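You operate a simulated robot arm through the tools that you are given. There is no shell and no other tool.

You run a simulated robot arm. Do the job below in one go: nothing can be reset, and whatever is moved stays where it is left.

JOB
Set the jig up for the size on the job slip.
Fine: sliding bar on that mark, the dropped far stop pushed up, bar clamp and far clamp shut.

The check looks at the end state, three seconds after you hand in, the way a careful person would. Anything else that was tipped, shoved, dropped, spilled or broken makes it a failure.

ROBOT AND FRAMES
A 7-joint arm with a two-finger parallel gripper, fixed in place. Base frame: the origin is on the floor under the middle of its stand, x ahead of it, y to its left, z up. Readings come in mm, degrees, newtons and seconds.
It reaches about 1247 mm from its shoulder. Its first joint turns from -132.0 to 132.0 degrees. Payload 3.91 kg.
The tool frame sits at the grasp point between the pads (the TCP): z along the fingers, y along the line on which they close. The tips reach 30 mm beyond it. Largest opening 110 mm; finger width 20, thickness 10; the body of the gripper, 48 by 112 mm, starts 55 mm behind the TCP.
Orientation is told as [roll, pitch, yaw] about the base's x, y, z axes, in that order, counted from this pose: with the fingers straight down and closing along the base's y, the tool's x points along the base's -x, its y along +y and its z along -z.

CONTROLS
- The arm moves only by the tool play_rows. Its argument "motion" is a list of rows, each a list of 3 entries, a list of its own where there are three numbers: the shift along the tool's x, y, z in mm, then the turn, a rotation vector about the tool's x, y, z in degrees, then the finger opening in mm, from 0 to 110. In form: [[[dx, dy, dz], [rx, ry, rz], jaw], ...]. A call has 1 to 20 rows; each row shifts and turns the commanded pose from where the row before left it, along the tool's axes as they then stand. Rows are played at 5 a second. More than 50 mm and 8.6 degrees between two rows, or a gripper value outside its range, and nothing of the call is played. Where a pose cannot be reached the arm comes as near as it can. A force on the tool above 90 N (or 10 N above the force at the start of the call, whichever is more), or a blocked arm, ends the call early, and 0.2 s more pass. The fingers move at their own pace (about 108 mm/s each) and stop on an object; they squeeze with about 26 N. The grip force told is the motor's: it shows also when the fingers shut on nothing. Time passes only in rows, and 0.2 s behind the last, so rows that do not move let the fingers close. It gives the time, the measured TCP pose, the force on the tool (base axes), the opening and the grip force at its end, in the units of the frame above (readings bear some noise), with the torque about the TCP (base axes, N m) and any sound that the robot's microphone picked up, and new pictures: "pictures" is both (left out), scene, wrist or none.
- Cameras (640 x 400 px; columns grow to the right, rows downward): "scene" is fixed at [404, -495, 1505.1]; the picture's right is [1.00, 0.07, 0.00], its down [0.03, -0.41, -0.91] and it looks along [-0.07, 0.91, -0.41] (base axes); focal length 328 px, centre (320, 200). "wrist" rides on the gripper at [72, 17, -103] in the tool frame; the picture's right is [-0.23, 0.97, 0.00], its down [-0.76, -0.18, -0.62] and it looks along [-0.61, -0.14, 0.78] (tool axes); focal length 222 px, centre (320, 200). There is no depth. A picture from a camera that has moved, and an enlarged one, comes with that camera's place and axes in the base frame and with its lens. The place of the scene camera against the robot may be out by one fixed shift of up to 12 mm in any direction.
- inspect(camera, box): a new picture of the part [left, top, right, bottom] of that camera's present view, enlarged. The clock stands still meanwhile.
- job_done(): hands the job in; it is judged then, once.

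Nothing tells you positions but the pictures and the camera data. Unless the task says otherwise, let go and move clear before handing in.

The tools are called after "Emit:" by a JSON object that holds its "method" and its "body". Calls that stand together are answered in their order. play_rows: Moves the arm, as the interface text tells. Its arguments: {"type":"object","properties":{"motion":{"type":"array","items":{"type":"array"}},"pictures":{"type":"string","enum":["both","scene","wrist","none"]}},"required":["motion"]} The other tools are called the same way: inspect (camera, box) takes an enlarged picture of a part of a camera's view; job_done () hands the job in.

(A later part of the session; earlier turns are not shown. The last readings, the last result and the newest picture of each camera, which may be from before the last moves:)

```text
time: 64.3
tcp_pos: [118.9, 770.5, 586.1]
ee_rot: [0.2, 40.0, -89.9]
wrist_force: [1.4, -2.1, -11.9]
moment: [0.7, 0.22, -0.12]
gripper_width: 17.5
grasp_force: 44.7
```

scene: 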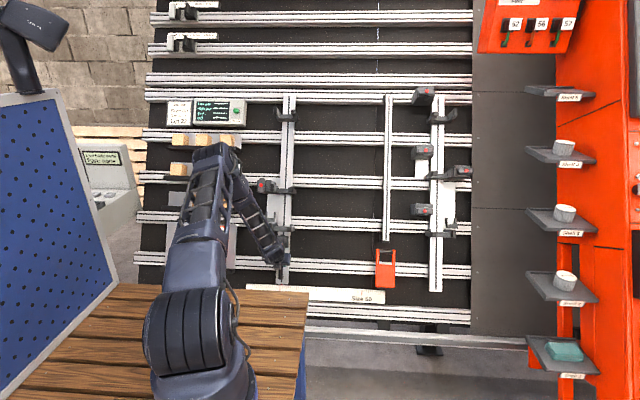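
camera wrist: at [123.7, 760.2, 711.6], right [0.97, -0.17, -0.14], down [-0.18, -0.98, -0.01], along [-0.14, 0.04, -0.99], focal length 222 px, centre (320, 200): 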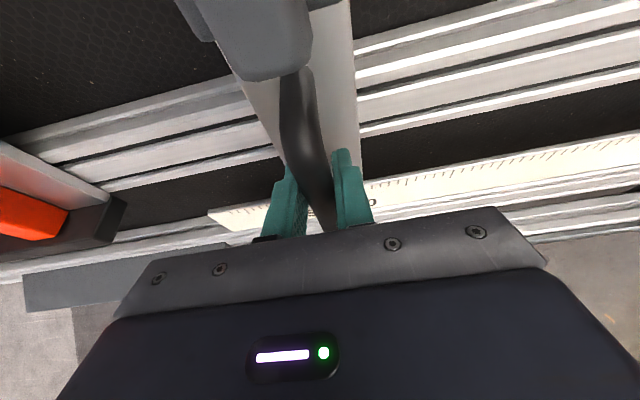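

The bar slides freely now. I'll move it toward the Size 60 mark in moderate steps.

Emit:
{"method": "play_rows", "body": {"motion": [[[0, 15, 0], [0, 0, 0], 5], [[0, 20, 0], [0, 0, 0], 5], [[0, 20, 0], [0, 0, 0], 5], [[0, 20, 0], [0, 0, 0], 5], [[0, 20, 0], [0, 0, 0], 5], [[0, 20, 0], [0, 0, 0], 5], [[0, 20, 0], [0, 0, 0], 5], [[0, 20, 0], [0, 0, 0], 5], [[0, 20, 0], [0, 0, 0], 5], [[0, 15, 0], [0, 0, 0], 5], [[0, 0, 0], [0, 0, 0], 5]], "pictures": "both"}}

```text
time: 66.7
tcp_pos: [310.1, 769.0, 587.7]
ee_rot: [0.3, 40.1, -89.8]
wrist_force: [4.9, -16.6, 11.1]
moment: [0.42, 0.32, -0.35]
gripper_width: 18.0
grasp_force: 45.1
camera wrist: at [326.1, 759.4, 713.2], right [0.97, -0.17, -0.14], down [-0.18, -0.98, -0.02], along [-0.14, 0.04, -0.99], focal length 222 px, centre (320, 200)
```

scene: 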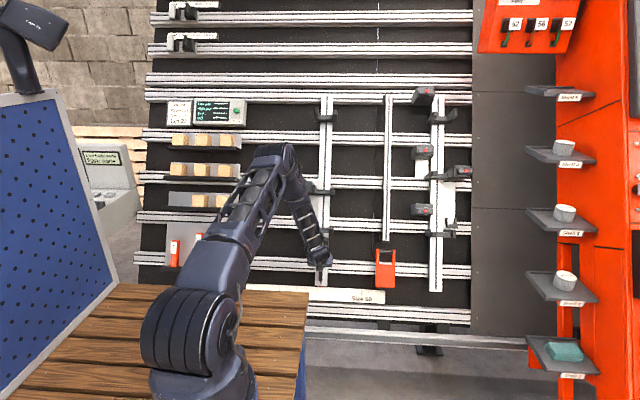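
wrist: 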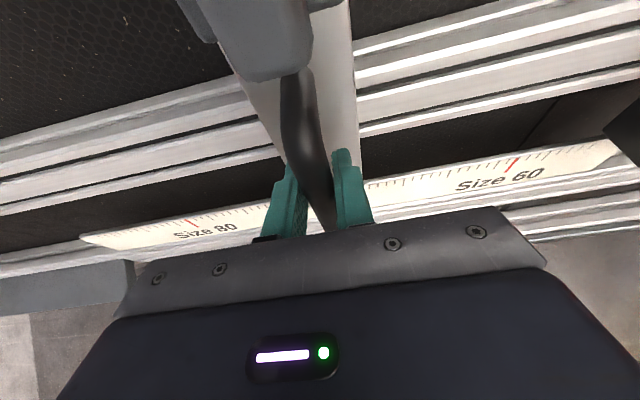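

Emit:
{"method": "inspect", "body": {"camera": "wrist", "box": [440, 100, 600, 200]}}

Emit:
{"method": "inspect", "body": {"camera": "wrist", "box": [110, 180, 270, 280]}}

Emit:
{"method": "inspect", "body": {"camera": "scene", "box": [240, 270, 400, 320]}}

```text
4.00 times, centred on (520, 150) of wrist
camera zoom: at [326.1, 759.4, 713.2], right [0.97, -0.17, -0.14], down [-0.18, -0.98, -0.02], along [-0.14, 0.04, -0.99], focal length 888 px, centre (-480, 400)
```

zoom: 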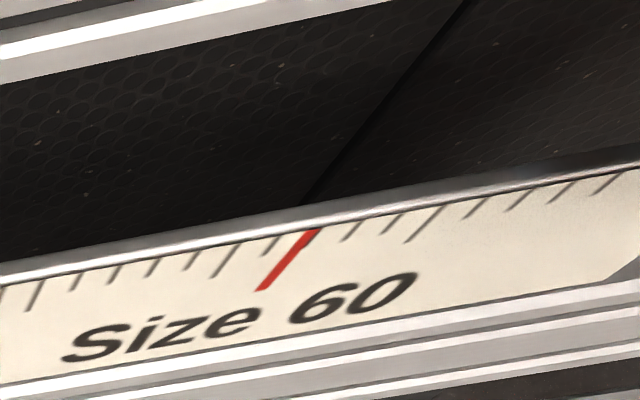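

```text
4.00 times, centred on (190, 230) of wrist
camera zoom: at [326.1, 759.4, 713.2], right [0.97, -0.17, -0.14], down [-0.18, -0.98, -0.02], along [-0.14, 0.04, -0.99], focal length 888 px, centre (840, 80)
```

zoom: 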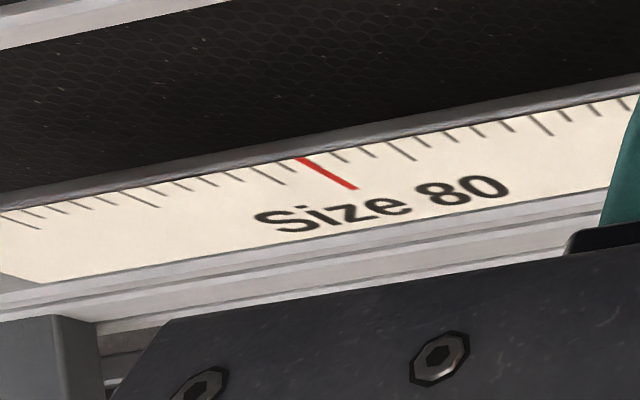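

```text
4.00 times, centred on (320, 295) of scene
camera zoom: at [404.0, -495.0, 1505.1], right [1.0, 0.07, 0.0], down [0.03, -0.41, -0.91], along [-0.07, 0.91, -0.41], focal length 1314 px, centre (320, -180)
```

zoom: 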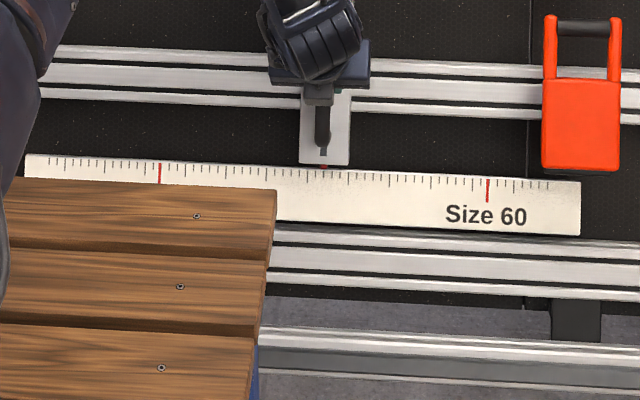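

The scene view shows a red pointer under the bar, now about half-way between marks. By proportion the total travel is ≈402 mm. I'll move on to just short of the mark and then fine-tune visually.

Emit:
{"method": "play_rows", "body": {"motion": [[[0, 15, 0], [0, 0, 0], 5], [[0, 20, 0], [0, 0, 0], 5], [[0, 20, 0], [0, 0, 0], 5], [[0, 20, 0], [0, 0, 0], 5], [[0, 20, 0], [0, 0, 0], 5], [[0, 20, 0], [0, 0, 0], 5], [[0, 20, 0], [0, 0, 0], 5], [[0, 20, 0], [0, 0, 0], 5], [[0, 15, 0], [0, 0, 0], 5], [[0, 0, 0], [0, 0, 0], 5]], "pictures": "both"}}

Emit:
{"method": "inspect", "body": {"camera": "scene", "box": [310, 260, 410, 310]}}

Emit:
{"method": "inspect", "body": {"camera": "wrist", "box": [240, 120, 480, 240]}}

```text
time: 68.9
tcp_pos: [479.6, 769.1, 587.5]
ee_rot: [0.2, 40.2, -89.9]
wrist_force: [3.6, 13.6, -20.0]
moment: [0.87, 0.21, -0.32]
gripper_width: 18.0
grasp_force: 44.7
camera wrist: at [496.0, 759.6, 713.4], right [0.97, -0.17, -0.14], down [-0.18, -0.98, -0.02], along [-0.14, 0.04, -0.99], focal length 222 px, centre (320, 200)
```

scene: 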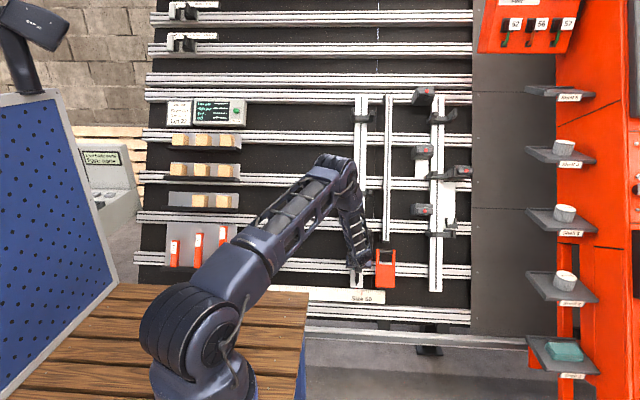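
wrist: 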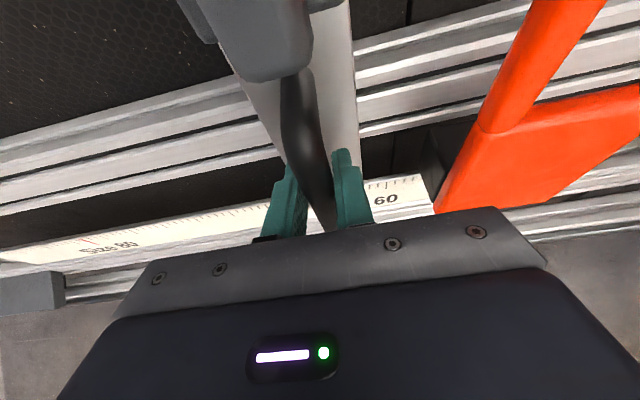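

```text
6.40 times, centred on (360, 285) of scene
camera zoom: at [404.0, -495.0, 1505.1], right [1.0, 0.07, 0.0], down [0.03, -0.41, -0.91], along [-0.07, 0.91, -0.41], focal length 2102 px, centre (64, -344)
```

zoom: 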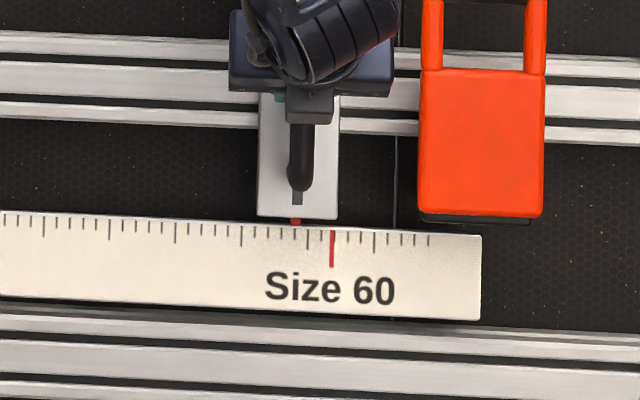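

```text
2.67 times, centred on (360, 180) of wrist
camera zoom: at [496.0, 759.6, 713.4], right [0.97, -0.17, -0.14], down [-0.18, -0.98, -0.02], along [-0.14, 0.04, -0.99], focal length 592 px, centre (213, 253)
```

zoom: 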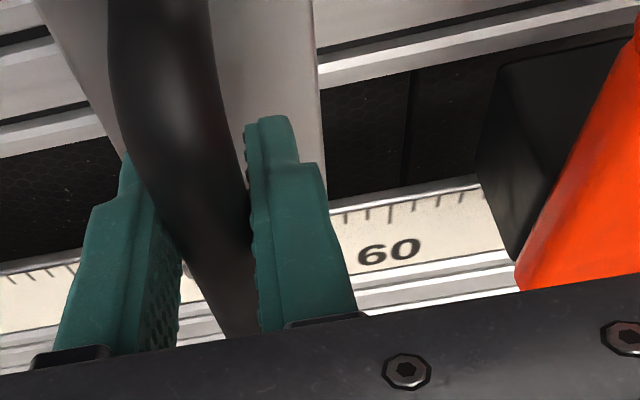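

The pointer is about 26 mm short of the Size 60 line. I'll move 20 mm, then look again.

Emit:
{"method": "play_rows", "body": {"motion": [[[0, 10, 0], [0, 0, 0], 5], [[0, 10, 0], [0, 0, 0], 5], [[0, 0, 0], [0, 0, 0], 5], [[0, 0, 0], [0, 0, 0], 5]], "pictures": "wrist"}}

Emit:
{"method": "inspect", "body": {"camera": "scene", "box": [340, 270, 390, 300]}}

```text
time: 69.9
tcp_pos: [501.7, 769.9, 588.8]
ee_rot: [0.2, 40.2, -89.7]
wrist_force: [8.9, -1.2, -8.3]
moment: [0.21, 0.12, -0.38]
gripper_width: 18.2
grasp_force: 44.6
camera wrist: at [516.8, 759.8, 713.5], right [0.97, -0.17, -0.14], down [-0.18, -0.98, -0.01], along [-0.14, 0.04, -0.99], focal length 222 px, centre (320, 200)
```

wrist: 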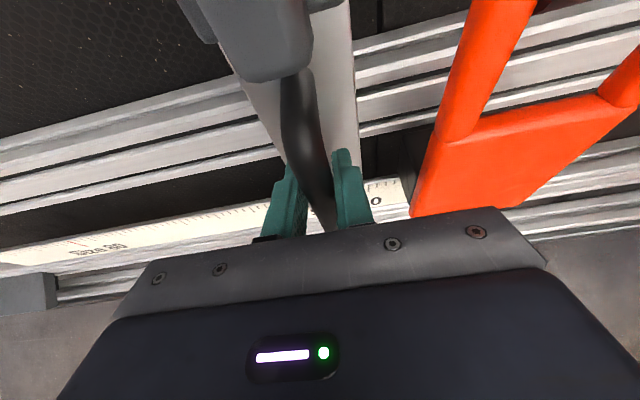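

```text
12.80 times, centred on (365, 285) of scene
camera zoom: at [404.0, -495.0, 1505.1], right [1.0, 0.07, 0.0], down [0.03, -0.41, -0.91], along [-0.07, 0.91, -0.41], focal length 4205 px, centre (-256, -888)
```

zoom: 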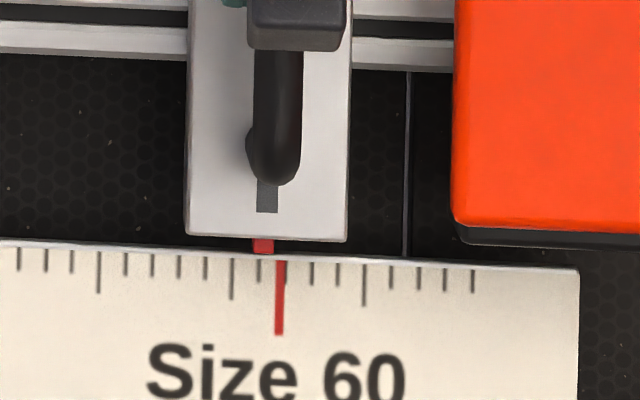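

6 mm to go.

Emit:
{"method": "play_rows", "body": {"motion": [[[0, 3, 0], [0, 0, 0], 5], [[0, 3, 0], [0, 0, 0], 5], [[0, 0, 0], [0, 0, 0], 5], [[0, 0, 0], [0, 0, 0], 5]], "pictures": "none"}}

Emit:
{"method": "inspect", "body": {"camera": "scene", "box": [345, 275, 375, 295]}}

```text
time: 70.9
tcp_pos: [505.6, 768.3, 587.1]
ee_rot: [0.2, 40.2, -89.8]
wrist_force: [5.9, -5.2, -9.8]
moment: [-0.38, 0.21, -0.17]
gripper_width: 17.8
grasp_force: 45.2
```

```text
16.00 times, centred on (360, 285) of scene
camera zoom: at [404.0, -495.0, 1505.1], right [1.0, 0.07, 0.0], down [0.03, -0.41, -0.91], along [-0.07, 0.91, -0.41], focal length 5256 px, centre (-320, -1160)
```

zoom: 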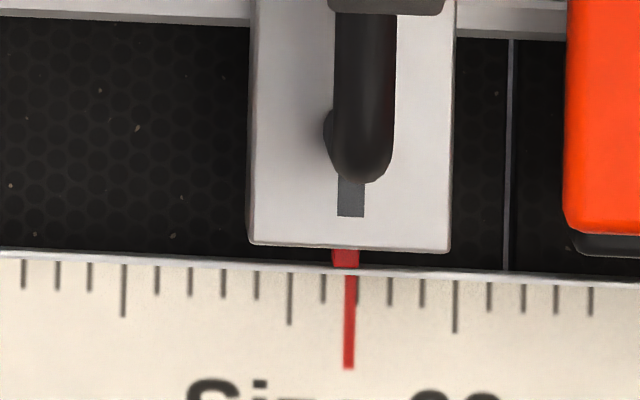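

About 1.4 mm short; one small correction.

Emit:
{"method": "play_rows", "body": {"motion": [[[0, 1.4, 0], [0, 0, 0], 5], [[0, 0, 0], [0, 0, 0], 5], [[0, 0, 0], [0, 0, 0], 5]], "pictures": "none"}}

Emit:
{"method": "inspect", "body": {"camera": "scene", "box": [345, 275, 375, 295]}}

```text
time: 71.7
tcp_pos: [507.4, 770.0, 588.2]
ee_rot: [0.1, 40.1, -89.9]
wrist_force: [2.1, -9.1, -9.1]
moment: [-0.01, 0.26, -0.1]
gripper_width: 17.9
grasp_force: 45.3
```

```text
16.00 times, centred on (360, 285) of scene
camera zoom: at [404.0, -495.0, 1505.1], right [1.0, 0.07, 0.0], down [0.03, -0.41, -0.91], along [-0.07, 0.91, -0.41], focal length 5256 px, centre (-320, -1160)
```

zoom: 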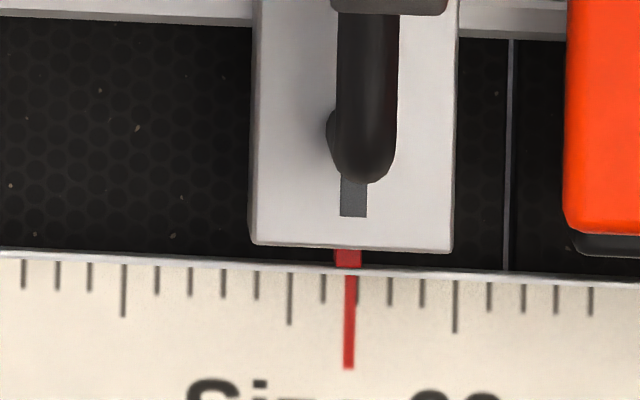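

The pointer sits on the Size 60 line (travel = 400.1 mm). Now I'll let go gently, back away, flatten the tilt, and get ready to swing the bar clamp lever shut.

Emit:
{"method": "play_rows", "body": {"motion": [[[0, 0, 0], [0, 0, 0], 30], [[0, 0, 0], [0, 0, 0], 50], [[0, 0, -25], [0, 0, 0], 50], [[0, 0, -25], [0, 0, 0], 50], [[0, 0, -25], [0, 0, 0], 50], [[0, 0, 0], [0, 7, 0], 20], [[0, 0, 0], [0, 7, 0], 0], [[0, 26, 0], [0, 0, 0], 0], [[20, 26, 0], [0, 0, 0], 0]], "pictures": "wrist"}}

Emit:
{"method": "inspect", "body": {"camera": "scene", "box": [345, 275, 375, 295]}}

Emit:
{"method": "inspect", "body": {"camera": "wrist", "box": [160, 60, 400, 220]}}

```text
time: 73.7
tcp_pos: [558.6, 735.8, 663.3]
ee_rot: [0.3, 54.2, -89.6]
wrist_force: [-0.2, -0.1, 0.0]
moment: [-0.06, 0.0, 0.0]
gripper_width: 0.0
grasp_force: 26.0
camera wrist: at [576.2, 694.5, 781.7], right [0.97, -0.13, -0.18], down [-0.17, -0.95, -0.25], along [-0.14, 0.28, -0.95], focal length 222 px, centre (320, 200)
```

wrist: 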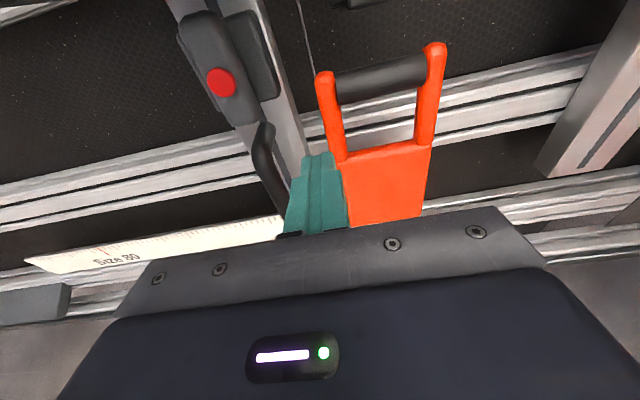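

```text
16.00 times, centred on (360, 285) of scene
camera zoom: at [404.0, -495.0, 1505.1], right [1.0, 0.07, 0.0], down [0.03, -0.41, -0.91], along [-0.07, 0.91, -0.41], focal length 5256 px, centre (-320, -1160)
```

zoom: 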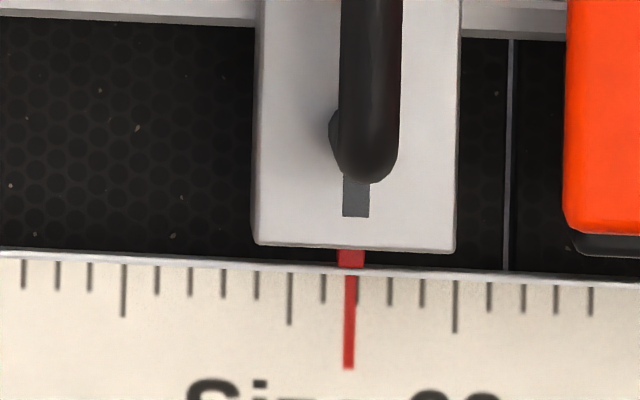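

```text
2.50 times, centred on (280, 140) of wrist
camera zoom: at [576.2, 694.5, 781.7], right [0.97, -0.13, -0.18], down [-0.17, -0.95, -0.25], along [-0.14, 0.28, -0.95], focal length 555 px, centre (420, 350)
```

zoom: 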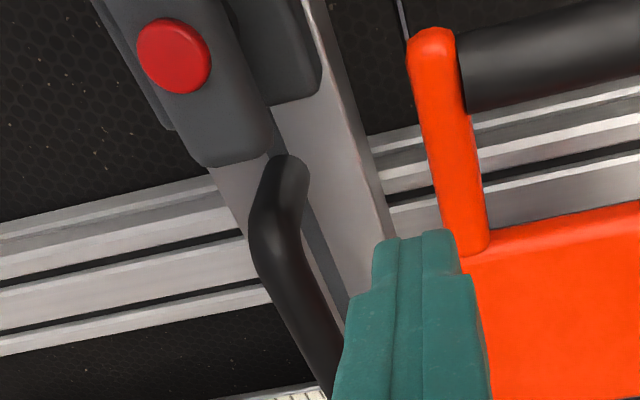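

The pointer stayed on the mark (within ~0.5 mm). Now I'll bring the closed fingertips to the right of the lever's lower end, ready to push it left.

Emit:
{"method": "play_rows", "body": {"motion": [[[13, -10, 8], [0, 0, 0], 0], [[12.5, -10.6, 10], [0, 0, 0], 0], [[0, 0, 26], [0, 0, 0], 0], [[0, 0, 0], [0, 0, 0], 0]], "pictures": "wrist"}}

Emit:
{"method": "inspect", "body": {"camera": "wrist", "box": [160, 60, 400, 220]}}

```text
time: 74.7
tcp_pos: [540.2, 785.5, 656.5]
ee_rot: [0.4, 54.0, -89.6]
wrist_force: [-0.4, -0.3, -0.9]
moment: [0.01, 0.0, -0.01]
gripper_width: 0.0
grasp_force: 26.6
camera wrist: at [555.6, 746.0, 775.4], right [0.97, -0.13, -0.18], down [-0.17, -0.95, -0.25], along [-0.14, 0.28, -0.95], focal length 222 px, centre (320, 200)
```

wrist: 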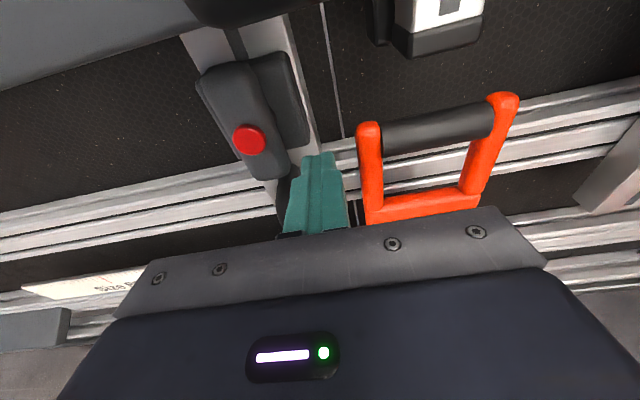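

```text
2.50 times, centred on (280, 140) of wrist
camera zoom: at [555.6, 746.0, 775.4], right [0.97, -0.13, -0.18], down [-0.17, -0.95, -0.25], along [-0.14, 0.28, -0.95], focal length 555 px, centre (420, 350)
```

zoom: 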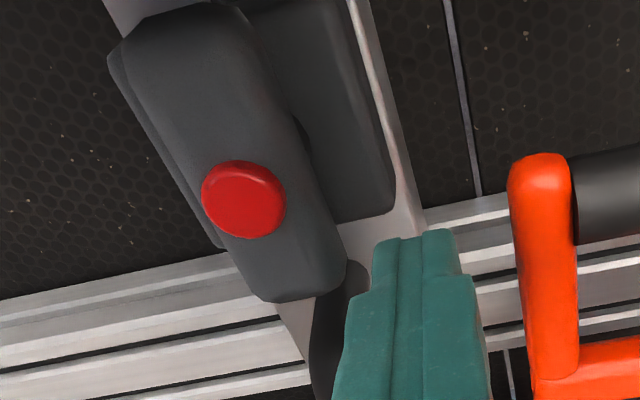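

Emit:
{"method": "play_rows", "body": {"motion": [[[0, -4, 0], [0, 0, 0], 0], [[0, -4, 0], [0, 0, 0], 0], [[0, -4, 0], [0, 0, 0], 0], [[0, -4, 0], [0, 0, 0], 0], [[0, 0, 0], [0, 0, 0], 0]], "pictures": "wrist"}}

Emit:
{"method": "inspect", "body": {"camera": "scene", "box": [345, 275, 375, 295]}}

Emit:
{"method": "inspect", "body": {"camera": "wrist", "box": [160, 60, 400, 220]}}

```text
time: 75.9
tcp_pos: [522.9, 784.9, 656.4]
ee_rot: [0.3, 54.0, -89.7]
wrist_force: [7.9, -9.1, -12.4]
moment: [-0.29, -0.17, -0.05]
gripper_width: 0.0
grasp_force: 26.1
camera wrist: at [538.3, 744.3, 774.9], right [0.97, -0.13, -0.18], down [-0.18, -0.95, -0.25], along [-0.14, 0.28, -0.95], focal length 222 px, centre (320, 200)
```

wrist: 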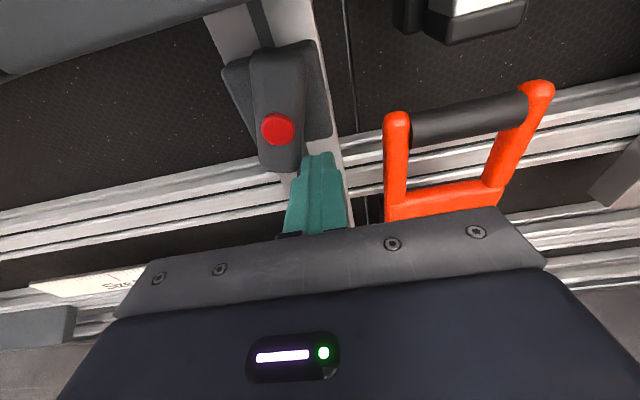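

```text
16.00 times, centred on (360, 285) of scene
camera zoom: at [404.0, -495.0, 1505.1], right [1.0, 0.07, 0.0], down [0.03, -0.41, -0.91], along [-0.07, 0.91, -0.41], focal length 5256 px, centre (-320, -1160)
```

zoom: 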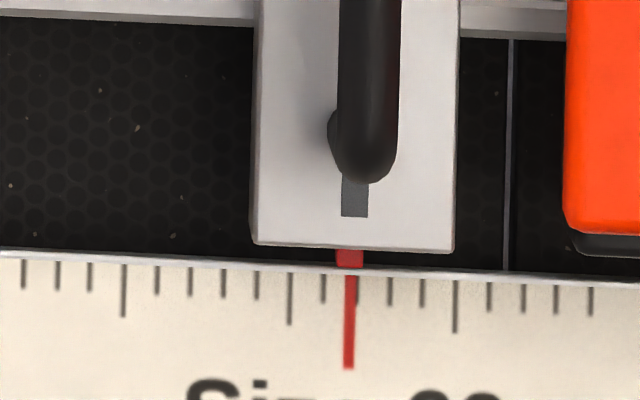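

```text
2.50 times, centred on (280, 140) of wrist
camera zoom: at [538.3, 744.3, 774.9], right [0.97, -0.13, -0.18], down [-0.18, -0.95, -0.25], along [-0.14, 0.28, -0.95], focal length 555 px, centre (420, 350)
```

zoom: 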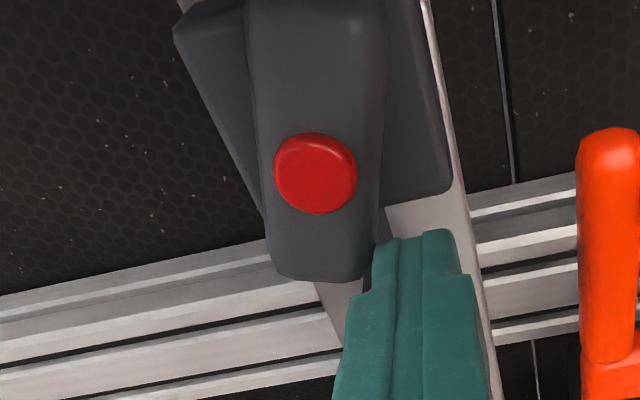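

The lever is swinging and the pointer hasn't moved. Continuing the push.

Emit:
{"method": "play_rows", "body": {"motion": [[[0, -4, 0], [0, 0, 0], 0], [[0, -4, 0], [0, 0, 0], 0], [[0, -4, 0], [0, 0, 0], 0], [[0, -4, 0], [0, 0, 0], 0], [[0, 0, 0], [0, 0, 0], 0]], "pictures": "wrist"}}

Emit:
{"method": "inspect", "body": {"camera": "scene", "box": [345, 275, 375, 295]}}

Emit:
{"method": "inspect", "body": {"camera": "wrist", "box": [160, 60, 400, 220]}}

```text
time: 77.1
tcp_pos: [505.6, 784.2, 657.2]
ee_rot: [0.2, 54.2, -89.7]
wrist_force: [0.5, 1.4, 1.0]
moment: [-0.02, 0.01, -0.03]
gripper_width: 0.0
grasp_force: 25.7
camera wrist: at [522.1, 744.8, 776.6], right [0.97, -0.13, -0.18], down [-0.17, -0.95, -0.25], along [-0.14, 0.28, -0.95], focal length 222 px, centre (320, 200)
```

wrist: 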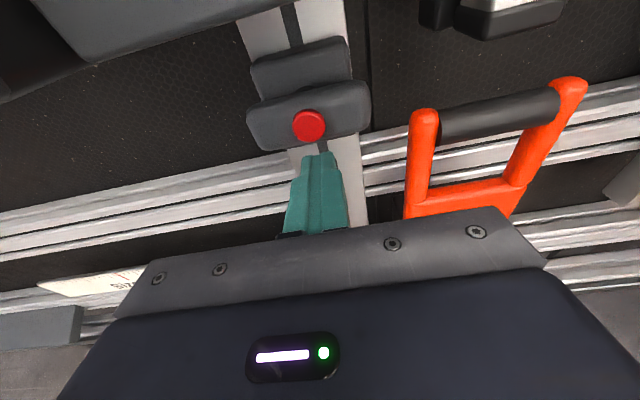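

```text
16.00 times, centred on (360, 285) of scene
camera zoom: at [404.0, -495.0, 1505.1], right [1.0, 0.07, 0.0], down [0.03, -0.41, -0.91], along [-0.07, 0.91, -0.41], focal length 5256 px, centre (-320, -1160)
```

zoom: 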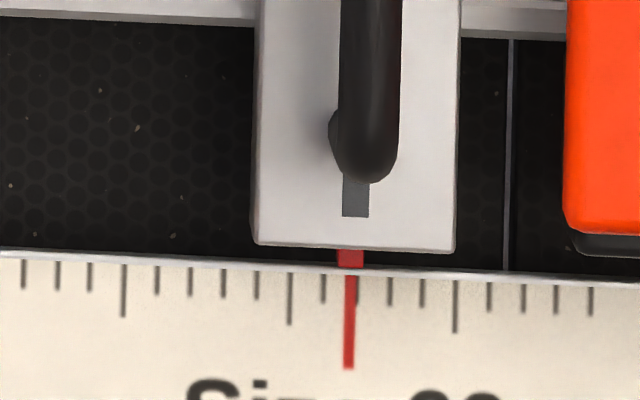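

```text
2.50 times, centred on (280, 140) of wrist
camera zoom: at [522.1, 744.8, 776.6], right [0.97, -0.13, -0.18], down [-0.17, -0.95, -0.25], along [-0.14, 0.28, -0.95], focal length 555 px, centre (420, 350)
```

zoom: 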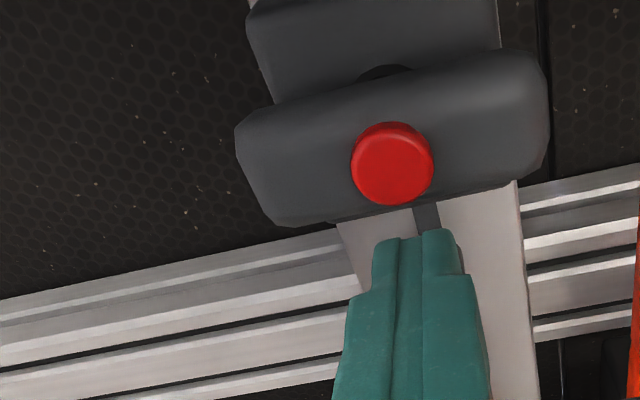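

The bar clamp snapped shut (lever across the bar) with the pointer still exactly on the Size 60 line. Now I'll back out and go up to the dropped left stop, which now rides near x≈417.

Emit:
{"method": "play_rows", "body": {"motion": [[[-6, 0, -40], [0, 0, 0], 0], [[0, -15, -45], [0, 0, 0], 0], [[0, -15, -45], [0, 0, 0], 0], [[0, 0, 0], [0, 8.5, 0], 0], [[40, -10, 0], [0, 0, 0], 0], [[40, -10, 0], [0, 0, 0], 0], [[40, 0, 0], [0, 0, 0], 0], [[40, 0, 0], [0, 0, 0], 0]], "pictures": "both"}}

Emit:
{"method": "inspect", "body": {"camera": "wrist", "box": [160, 0, 480, 200]}}

Emit:
{"method": "inspect", "body": {"camera": "scene", "box": [310, 90, 480, 290]}}

```text
time: 78.9
tcp_pos: [456.9, 750.0, 869.0]
ee_rot: [0.2, 62.6, -89.6]
wrist_force: [0.2, -0.4, 0.0]
moment: [0.0, -0.02, 0.01]
gripper_width: 0.0
grasp_force: 25.5
camera wrist: at [472.1, 693.7, 981.4], right [0.97, -0.1, -0.2], down [-0.18, -0.9, -0.39], along [-0.14, 0.41, -0.9], focal length 222 px, centre (320, 200)
```

scene: 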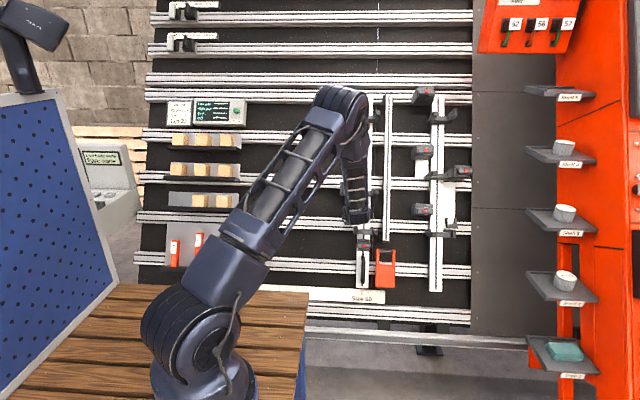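
wrist: 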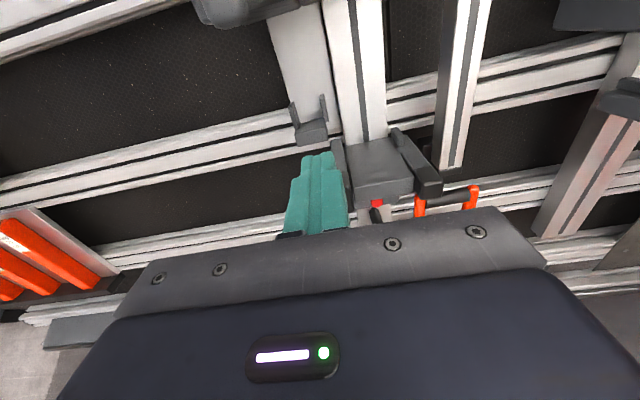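

```text
2.00 times, centred on (320, 100) of wrist
camera zoom: at [472.1, 693.7, 981.4], right [0.97, -0.1, -0.2], down [-0.18, -0.9, -0.39], along [-0.14, 0.41, -0.9], focal length 444 px, centre (320, 400)
```

zoom: 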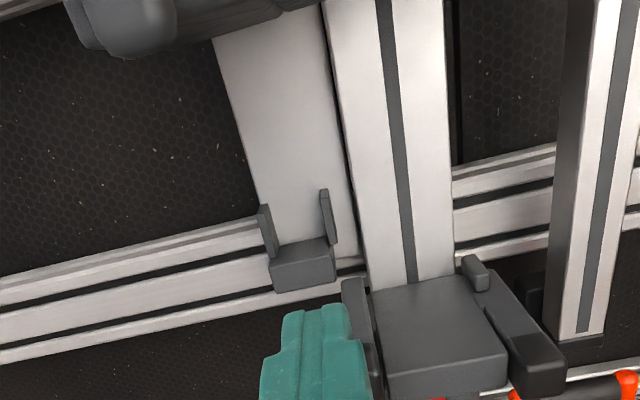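

```text
2.00 times, centred on (395, 190) of scene
camera zoom: at [404.0, -495.0, 1505.1], right [1.0, 0.07, 0.0], down [0.03, -0.41, -0.91], along [-0.07, 0.91, -0.41], focal length 657 px, centre (170, 220)
```

zoom: 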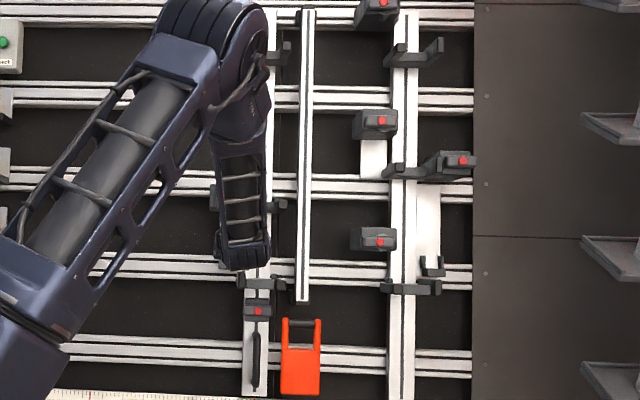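

Everything on the bar moved together. Next I'll rise in front of the left stop's clamp lever (x≈417) to look at it closely.

Emit:
{"method": "play_rows", "body": {"motion": [[[40, -20, -20], [0, 0, 0], 0], [[40, -20, -15], [0, 0, 0], 50]], "pictures": "wrist"}}

Emit:
{"method": "inspect", "body": {"camera": "wrist", "box": [200, 20, 440, 180]}}

```text
time: 79.5
tcp_pos: [419.0, 754.0, 959.4]
ee_rot: [0.1, 62.5, -89.7]
wrist_force: [0.0, 0.3, 0.4]
moment: [0.02, 0.0, 0.04]
gripper_width: 50.2
grasp_force: 0.1
camera wrist: at [435.0, 697.0, 1071.4], right [0.97, -0.1, -0.2], down [-0.18, -0.9, -0.39], along [-0.14, 0.41, -0.9], focal length 222 px, centre (320, 200)
```

wrist: 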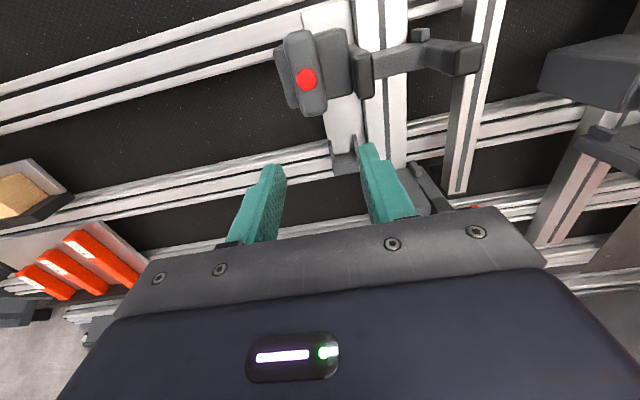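

```text
2.50 times, centred on (320, 100) of wrist
camera zoom: at [435.0, 697.0, 1071.4], right [0.97, -0.1, -0.2], down [-0.18, -0.9, -0.39], along [-0.14, 0.41, -0.9], focal length 555 px, centre (320, 450)
```

zoom: 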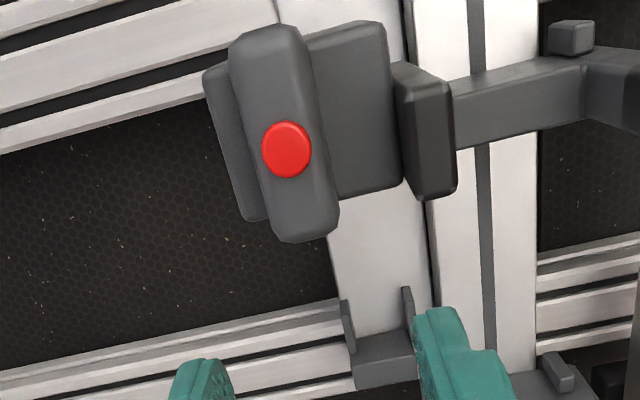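

The lever is centred at about x=415.5 and I know its depth. I'll align with it and advance with the fingers straddling it.

Emit:
{"method": "play_rows", "body": {"motion": [[[36, -3.5, 0], [0, 0, 0], 60], [[0, 0, 35], [0, 0, 0], 60], [[0, 0, 35], [0, 0, 0], 60], [[0, 0, 20], [0, 0, 0], 60]], "pictures": "wrist"}}

Emit:
{"method": "inspect", "body": {"camera": "wrist", "box": [200, 80, 440, 240]}}

```text
time: 80.5
tcp_pos: [410.9, 853.7, 947.4]
ee_rot: [0.4, 62.6, -89.6]
wrist_force: [0.1, 0.2, 0.4]
moment: [0.0, 0.02, 0.01]
gripper_width: 59.8
grasp_force: 0.0
camera wrist: at [427.0, 795.8, 1059.0], right [0.97, -0.1, -0.2], down [-0.17, -0.9, -0.39], along [-0.14, 0.42, -0.9], focal length 222 px, centre (320, 200)
```

wrist: 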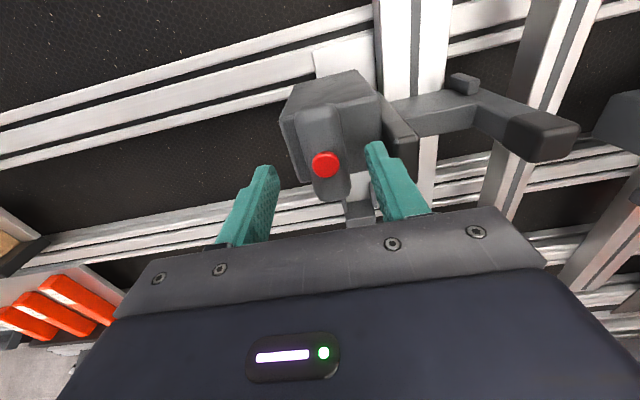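

```text
2.50 times, centred on (320, 160) of wrist
camera zoom: at [427.0, 795.8, 1059.0], right [0.97, -0.1, -0.2], down [-0.17, -0.9, -0.39], along [-0.14, 0.42, -0.9], focal length 555 px, centre (320, 300)
```

zoom: 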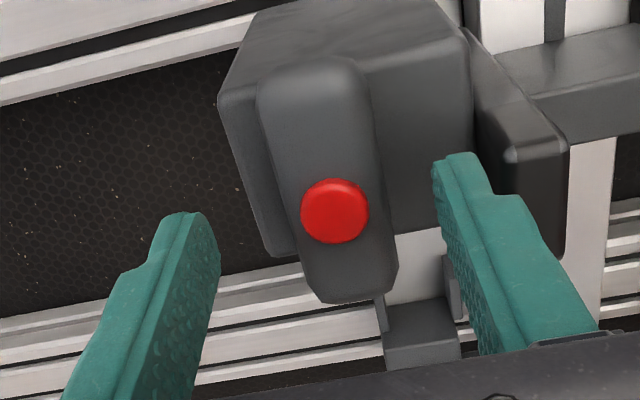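

Emit:
{"method": "play_rows", "body": {"motion": [[[0, 4, 0], [0, 0, 0], 48], [[0, 0, 0], [0, 0, 0], 48], [[0, 0, 10], [0, 0, 0], 48], [[0, 0, 0], [0, 0, 0], 48]], "pictures": "wrist"}}

Emit:
{"method": "inspect", "body": {"camera": "wrist", "box": [200, 80, 440, 240]}}

```text
time: 81.5
tcp_pos: [415.1, 860.0, 943.2]
ee_rot: [0.4, 62.5, -89.5]
wrist_force: [-1.2, -0.6, 0.6]
moment: [0.0, 0.0, -0.01]
gripper_width: 47.9
grasp_force: 0.0
camera wrist: at [430.9, 803.9, 1054.6], right [0.97, -0.1, -0.2], down [-0.17, -0.9, -0.39], along [-0.14, 0.42, -0.9], focal length 222 px, centre (320, 200)
```

wrist: 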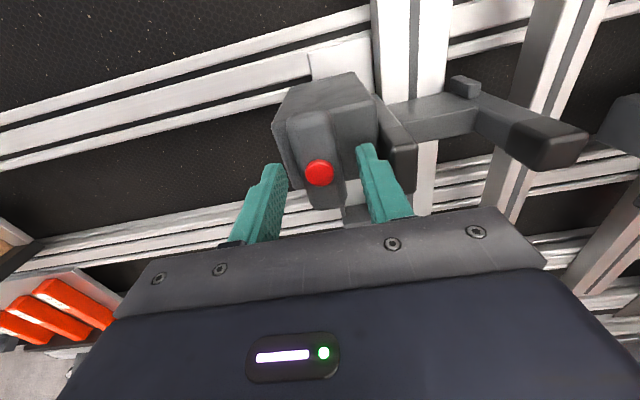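

```text
2.50 times, centred on (320, 160) of wrist
camera zoom: at [430.9, 803.9, 1054.6], right [0.97, -0.1, -0.2], down [-0.17, -0.9, -0.39], along [-0.14, 0.42, -0.9], focal length 555 px, centre (320, 300)
```

zoom: 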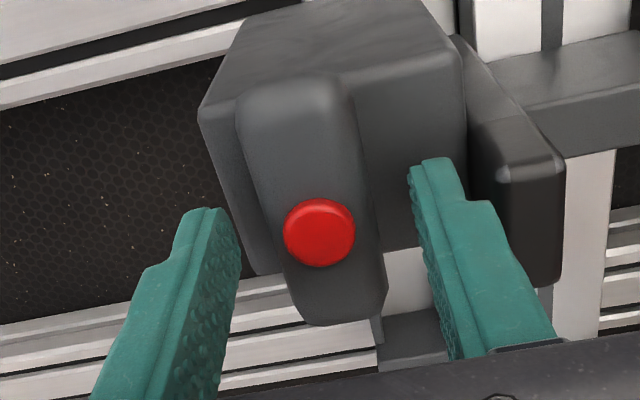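

Emit:
{"method": "play_rows", "body": {"motion": [[[0, 0, 3], [0, 0, 0], 48], [[0, 0, 0], [0, 0, 0], 20], [[0, 0, 0], [0, 0, 0], 15], [[0, 0, 0], [0, 0, 0], 15]], "pictures": "wrist"}}

Emit:
{"method": "inspect", "body": {"camera": "scene", "box": [345, 275, 375, 295]}}

```text
time: 82.5
tcp_pos: [414.9, 862.8, 942.1]
ee_rot: [0.2, 62.7, -89.6]
wrist_force: [-3.7, -1.5, -0.1]
moment: [-0.32, 0.14, 0.04]
gripper_width: 27.6
grasp_force: 45.6
camera wrist: at [431.5, 806.4, 1053.3], right [0.97, -0.1, -0.2], down [-0.17, -0.9, -0.39], along [-0.14, 0.42, -0.9], focal length 222 px, centre (320, 200)
```

wrist: 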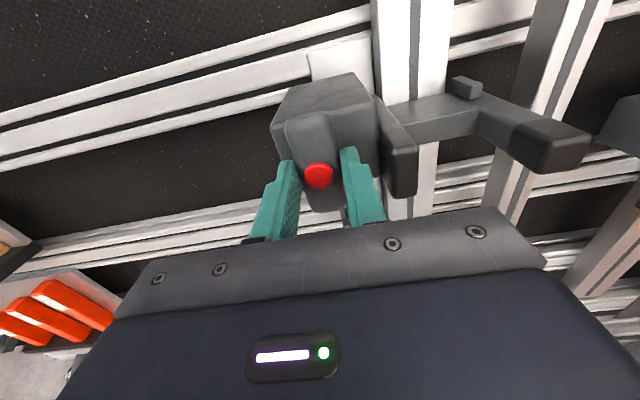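

```text
16.00 times, centred on (360, 285) of scene
camera zoom: at [404.0, -495.0, 1505.1], right [1.0, 0.07, 0.0], down [0.03, -0.41, -0.91], along [-0.07, 0.91, -0.41], focal length 5256 px, centre (-320, -1160)
```

zoom: 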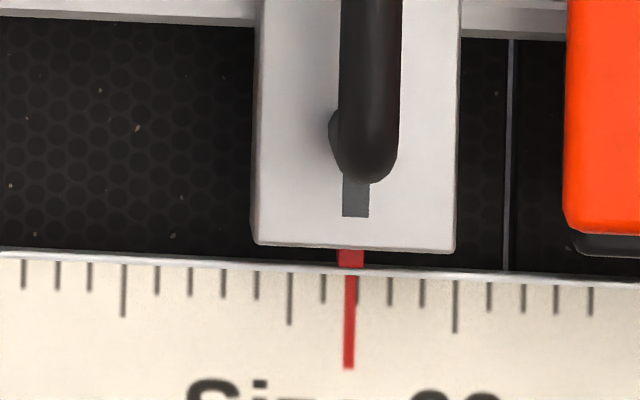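

The lever is gripped (27.6 mm) and the bar is unmoved. Now a gentle pull up along the bar to see whether the stop slides.

Emit:
{"method": "play_rows", "body": {"motion": [[[4, 0, 0], [0, 0, 0], 15], [[4, 0, 0], [0, 0, 0], 15], [[4, 0, 0], [0, 0, 0], 15], [[0, 0, 0], [0, 0, 0], 15]], "pictures": "wrist"}}

Emit:
{"method": "inspect", "body": {"camera": "wrist", "box": [200, 40, 480, 240]}}

```text
time: 83.5
tcp_pos: [415.4, 869.0, 952.2]
ee_rot: [0.4, 62.6, -89.5]
wrist_force: [2.7, -5.6, -5.2]
moment: [-1.52, 0.13, -0.1]
gripper_width: 27.8
grasp_force: 44.6
camera wrist: at [431.4, 811.9, 1063.5], right [0.97, -0.1, -0.2], down [-0.17, -0.9, -0.39], along [-0.14, 0.41, -0.9], focal length 222 px, centre (320, 200)
```

wrist: 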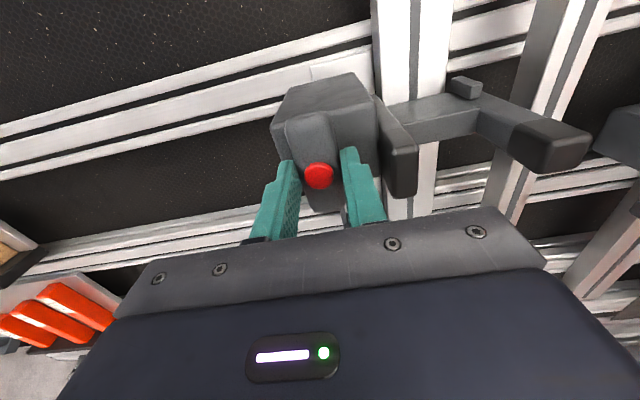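

```text
2.00 times, centred on (340, 140) of wrist
camera zoom: at [431.4, 811.9, 1063.5], right [0.97, -0.1, -0.2], down [-0.17, -0.9, -0.39], along [-0.14, 0.41, -0.9], focal length 444 px, centre (280, 320)
```

zoom: 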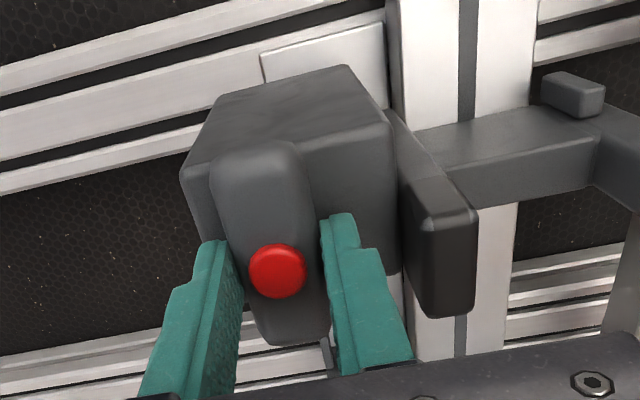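

The stop slides up with the gripper (about 7 N). Continuing upward in small steps.

Emit:
{"method": "play_rows", "body": {"motion": [[[5, 0, 0], [0, 0, 0], 15], [[5, 0, 0], [0, 0, 0], 15], [[5, 0, 0], [0, 0, 0], 15], [[5, 0, 0], [0, 0, 0], 15], [[5, 0, 0], [0, 0, 0], 15], [[5, 0, 0], [0, 0, 0], 15], [[5, 0, 0], [0, 0, 0], 15], [[5, 0, 0], [0, 0, 0], 15], [[5, 0, 0], [0, 0, 0], 15], [[5, 0, 0], [0, 0, 0], 15], [[5, 0, 0], [0, 0, 0], 15], [[0, 0, 0], [0, 0, 0], 15]], "pictures": "both"}}

```text
time: 86.1
tcp_pos: [415.5, 893.0, 1000.7]
ee_rot: [0.3, 62.6, -89.6]
wrist_force: [7.4, 30.4, -21.2]
moment: [-0.3, 0.09, -0.2]
gripper_width: 27.8
grasp_force: 45.4
camera wrist: at [431.2, 836.5, 1111.8], right [0.97, -0.1, -0.2], down [-0.17, -0.9, -0.39], along [-0.14, 0.41, -0.9], focal length 222 px, centre (320, 200)
```

scene: 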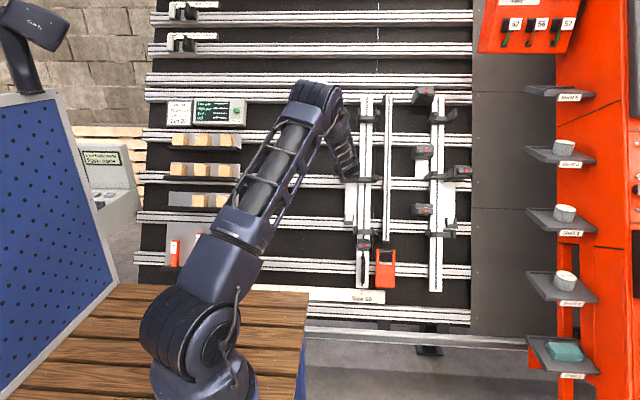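
wrist: 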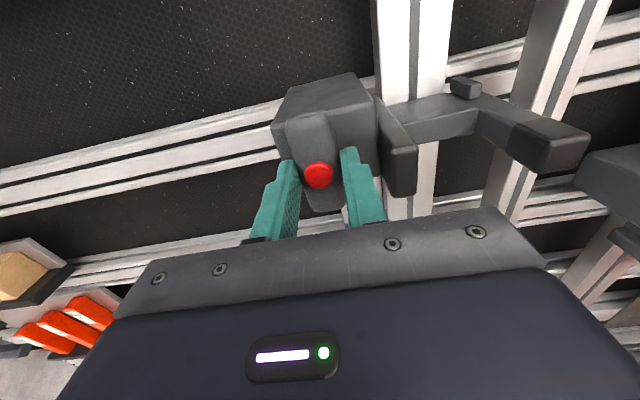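

Emit:
{"method": "play_rows", "body": {"motion": [[[0, 0, 1.5], [0, 0, 0], 15], [[4, 0, 0.1], [0, 0, 0], 15], [[4, 0, 0.1], [0, 0, 0], 15], [[0, 0, 0], [0, 0, 0], 15]], "pictures": "none"}}

Emit:
{"method": "inspect", "body": {"camera": "scene", "box": [330, 140, 490, 240]}}

```text
time: 87.1
tcp_pos: [415.5, 897.6, 1007.8]
ee_rot: [0.3, 62.8, -89.5]
wrist_force: [-2.6, -15.4, 2.8]
moment: [-1.47, 0.22, -0.02]
gripper_width: 27.8
grasp_force: 44.8
```

```text
4.00 times, centred on (410, 190) of scene
camera zoom: at [404.0, -495.0, 1505.1], right [1.0, 0.07, 0.0], down [0.03, -0.41, -0.91], along [-0.07, 0.91, -0.41], focal length 1314 px, centre (-40, 240)
```

zoom: 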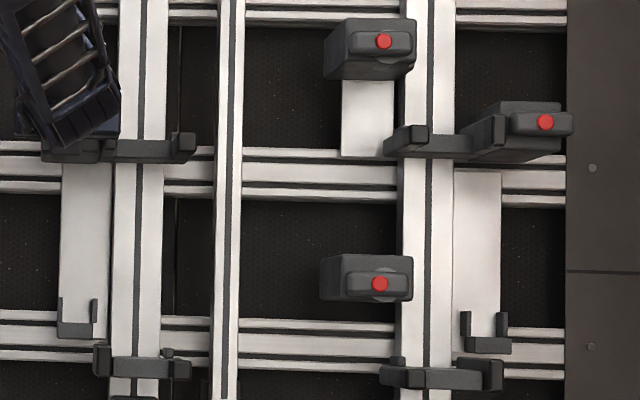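

Emit:
{"method": "play_rows", "body": {"motion": [[[4, 0, 0.1], [0, 0, 0], 15], [[3, 0, 0.1], [0, 0, 0], 15], [[0, 0, 0], [0, 0, 0], 15]], "pictures": "none"}}

Emit:
{"method": "inspect", "body": {"camera": "scene", "box": [330, 140, 490, 240]}}

```text
time: 87.9
tcp_pos: [416.0, 901.1, 1014.8]
ee_rot: [0.3, 62.7, -89.6]
wrist_force: [2.6, -17.5, 4.3]
moment: [-0.58, 0.17, -0.02]
gripper_width: 27.9
grasp_force: 45.4
```

```text
4.00 times, centred on (410, 190) of scene
camera zoom: at [404.0, -495.0, 1505.1], right [1.0, 0.07, 0.0], down [0.03, -0.41, -0.91], along [-0.07, 0.91, -0.41], focal length 1314 px, centre (-40, 240)
```

zoom: 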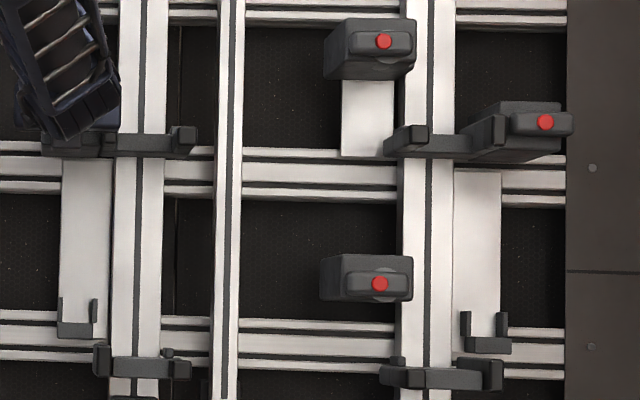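

Emit:
{"method": "inspect", "body": {"camera": "scene", "box": [340, 155, 400, 195]}}

Emit:
{"method": "inspect", "body": {"camera": "scene", "box": [410, 155, 470, 195]}}

Emit:
{"method": "inspect", "body": {"camera": "scene", "box": [340, 210, 400, 250]}}

Emit:
{"method": "inspect", "body": {"camera": "scene", "box": [410, 210, 470, 250]}}

Emit:
{"method": "inspect", "body": {"camera": "scene", "box": [340, 95, 400, 135]}}

Emit:
{"method": "inspect", "body": {"camera": "scene", "box": [410, 95, 470, 135]}}

```text
10.00 times, centred on (370, 175) of scene
camera zoom: at [404.0, -495.0, 1505.1], right [1.0, 0.07, 0.0], down [0.03, -0.41, -0.91], along [-0.07, 0.91, -0.41], focal length 3285 px, centre (-180, 450)
```

zoom: 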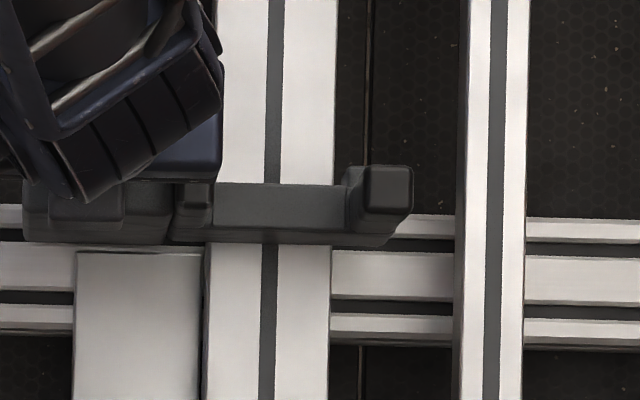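

```text
10.00 times, centred on (440, 175) of scene
camera zoom: at [404.0, -495.0, 1505.1], right [1.0, 0.07, 0.0], down [0.03, -0.41, -0.91], along [-0.07, 0.91, -0.41], focal length 3285 px, centre (-880, 450)
```

zoom: 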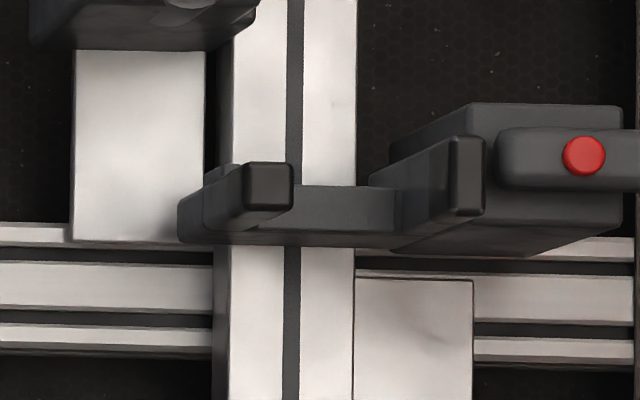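

```text
10.00 times, centred on (370, 230) of scene
camera zoom: at [404.0, -495.0, 1505.1], right [1.0, 0.07, 0.0], down [0.03, -0.41, -0.91], along [-0.07, 0.91, -0.41], focal length 3285 px, centre (-180, -100)
```

zoom: 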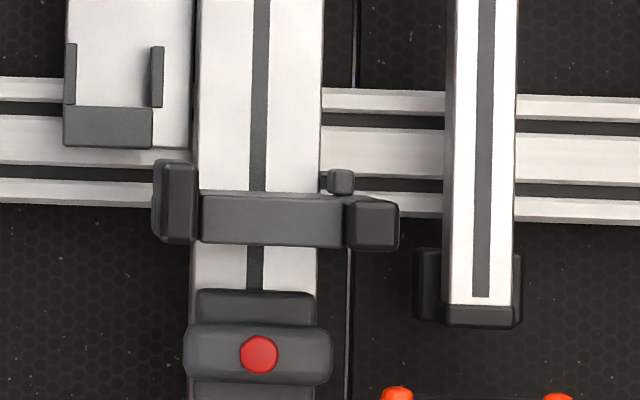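

```text
10.00 times, centred on (440, 230) of scene
camera zoom: at [404.0, -495.0, 1505.1], right [1.0, 0.07, 0.0], down [0.03, -0.41, -0.91], along [-0.07, 0.91, -0.41], focal length 3285 px, centre (-880, -100)
```

zoom: 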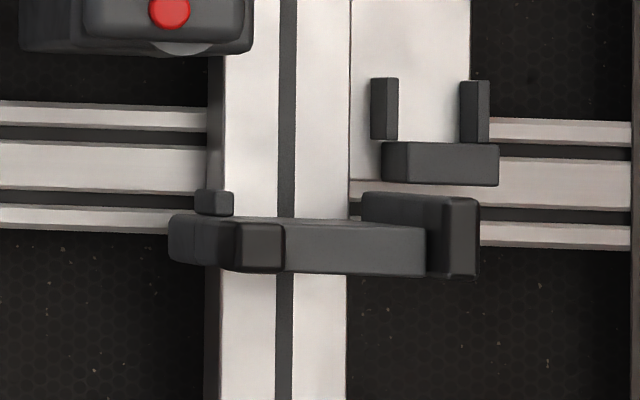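

```text
10.00 times, centred on (370, 115) of scene
camera zoom: at [404.0, -495.0, 1505.1], right [1.0, 0.07, 0.0], down [0.03, -0.41, -0.91], along [-0.07, 0.91, -0.41], focal length 3285 px, centre (-180, 1050)
```

zoom: 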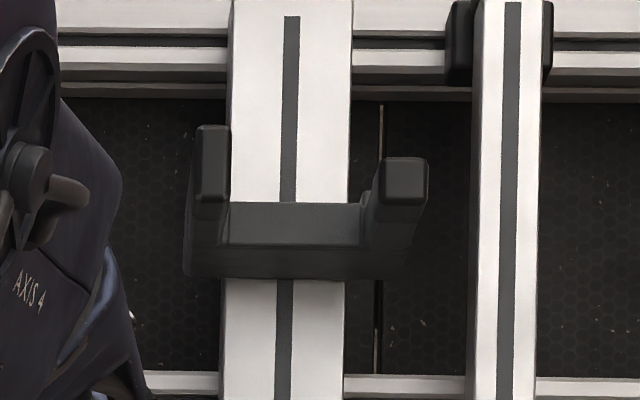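

```text
10.00 times, centred on (440, 115) of scene
camera zoom: at [404.0, -495.0, 1505.1], right [1.0, 0.07, 0.0], down [0.03, -0.41, -0.91], along [-0.07, 0.91, -0.41], focal length 3285 px, centre (-880, 1050)
```

zoom: 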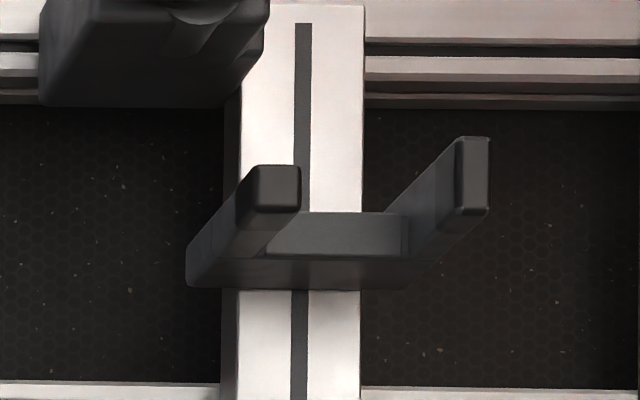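

Comparing fork heights against the rails, the left stop is still about 4–8 mm low. I'll continue in 2 mm steps and watch for a mechanical end stop.

Emit:
{"method": "play_rows", "body": {"motion": [[[2, 0, 0], [0, 0, 0], 15], [[1.5, 0, -0.3], [0, 0, 0], 15], [[0, 0, 0], [0, 0, 0], 15]], "pictures": "none"}}

```text
time: 88.7
tcp_pos: [413.4, 902.7, 1017.2]
ee_rot: [0.3, 62.6, -89.6]
wrist_force: [3.2, -3.7, -3.4]
moment: [0.06, 0.06, -0.05]
gripper_width: 27.9
grasp_force: 45.5
```

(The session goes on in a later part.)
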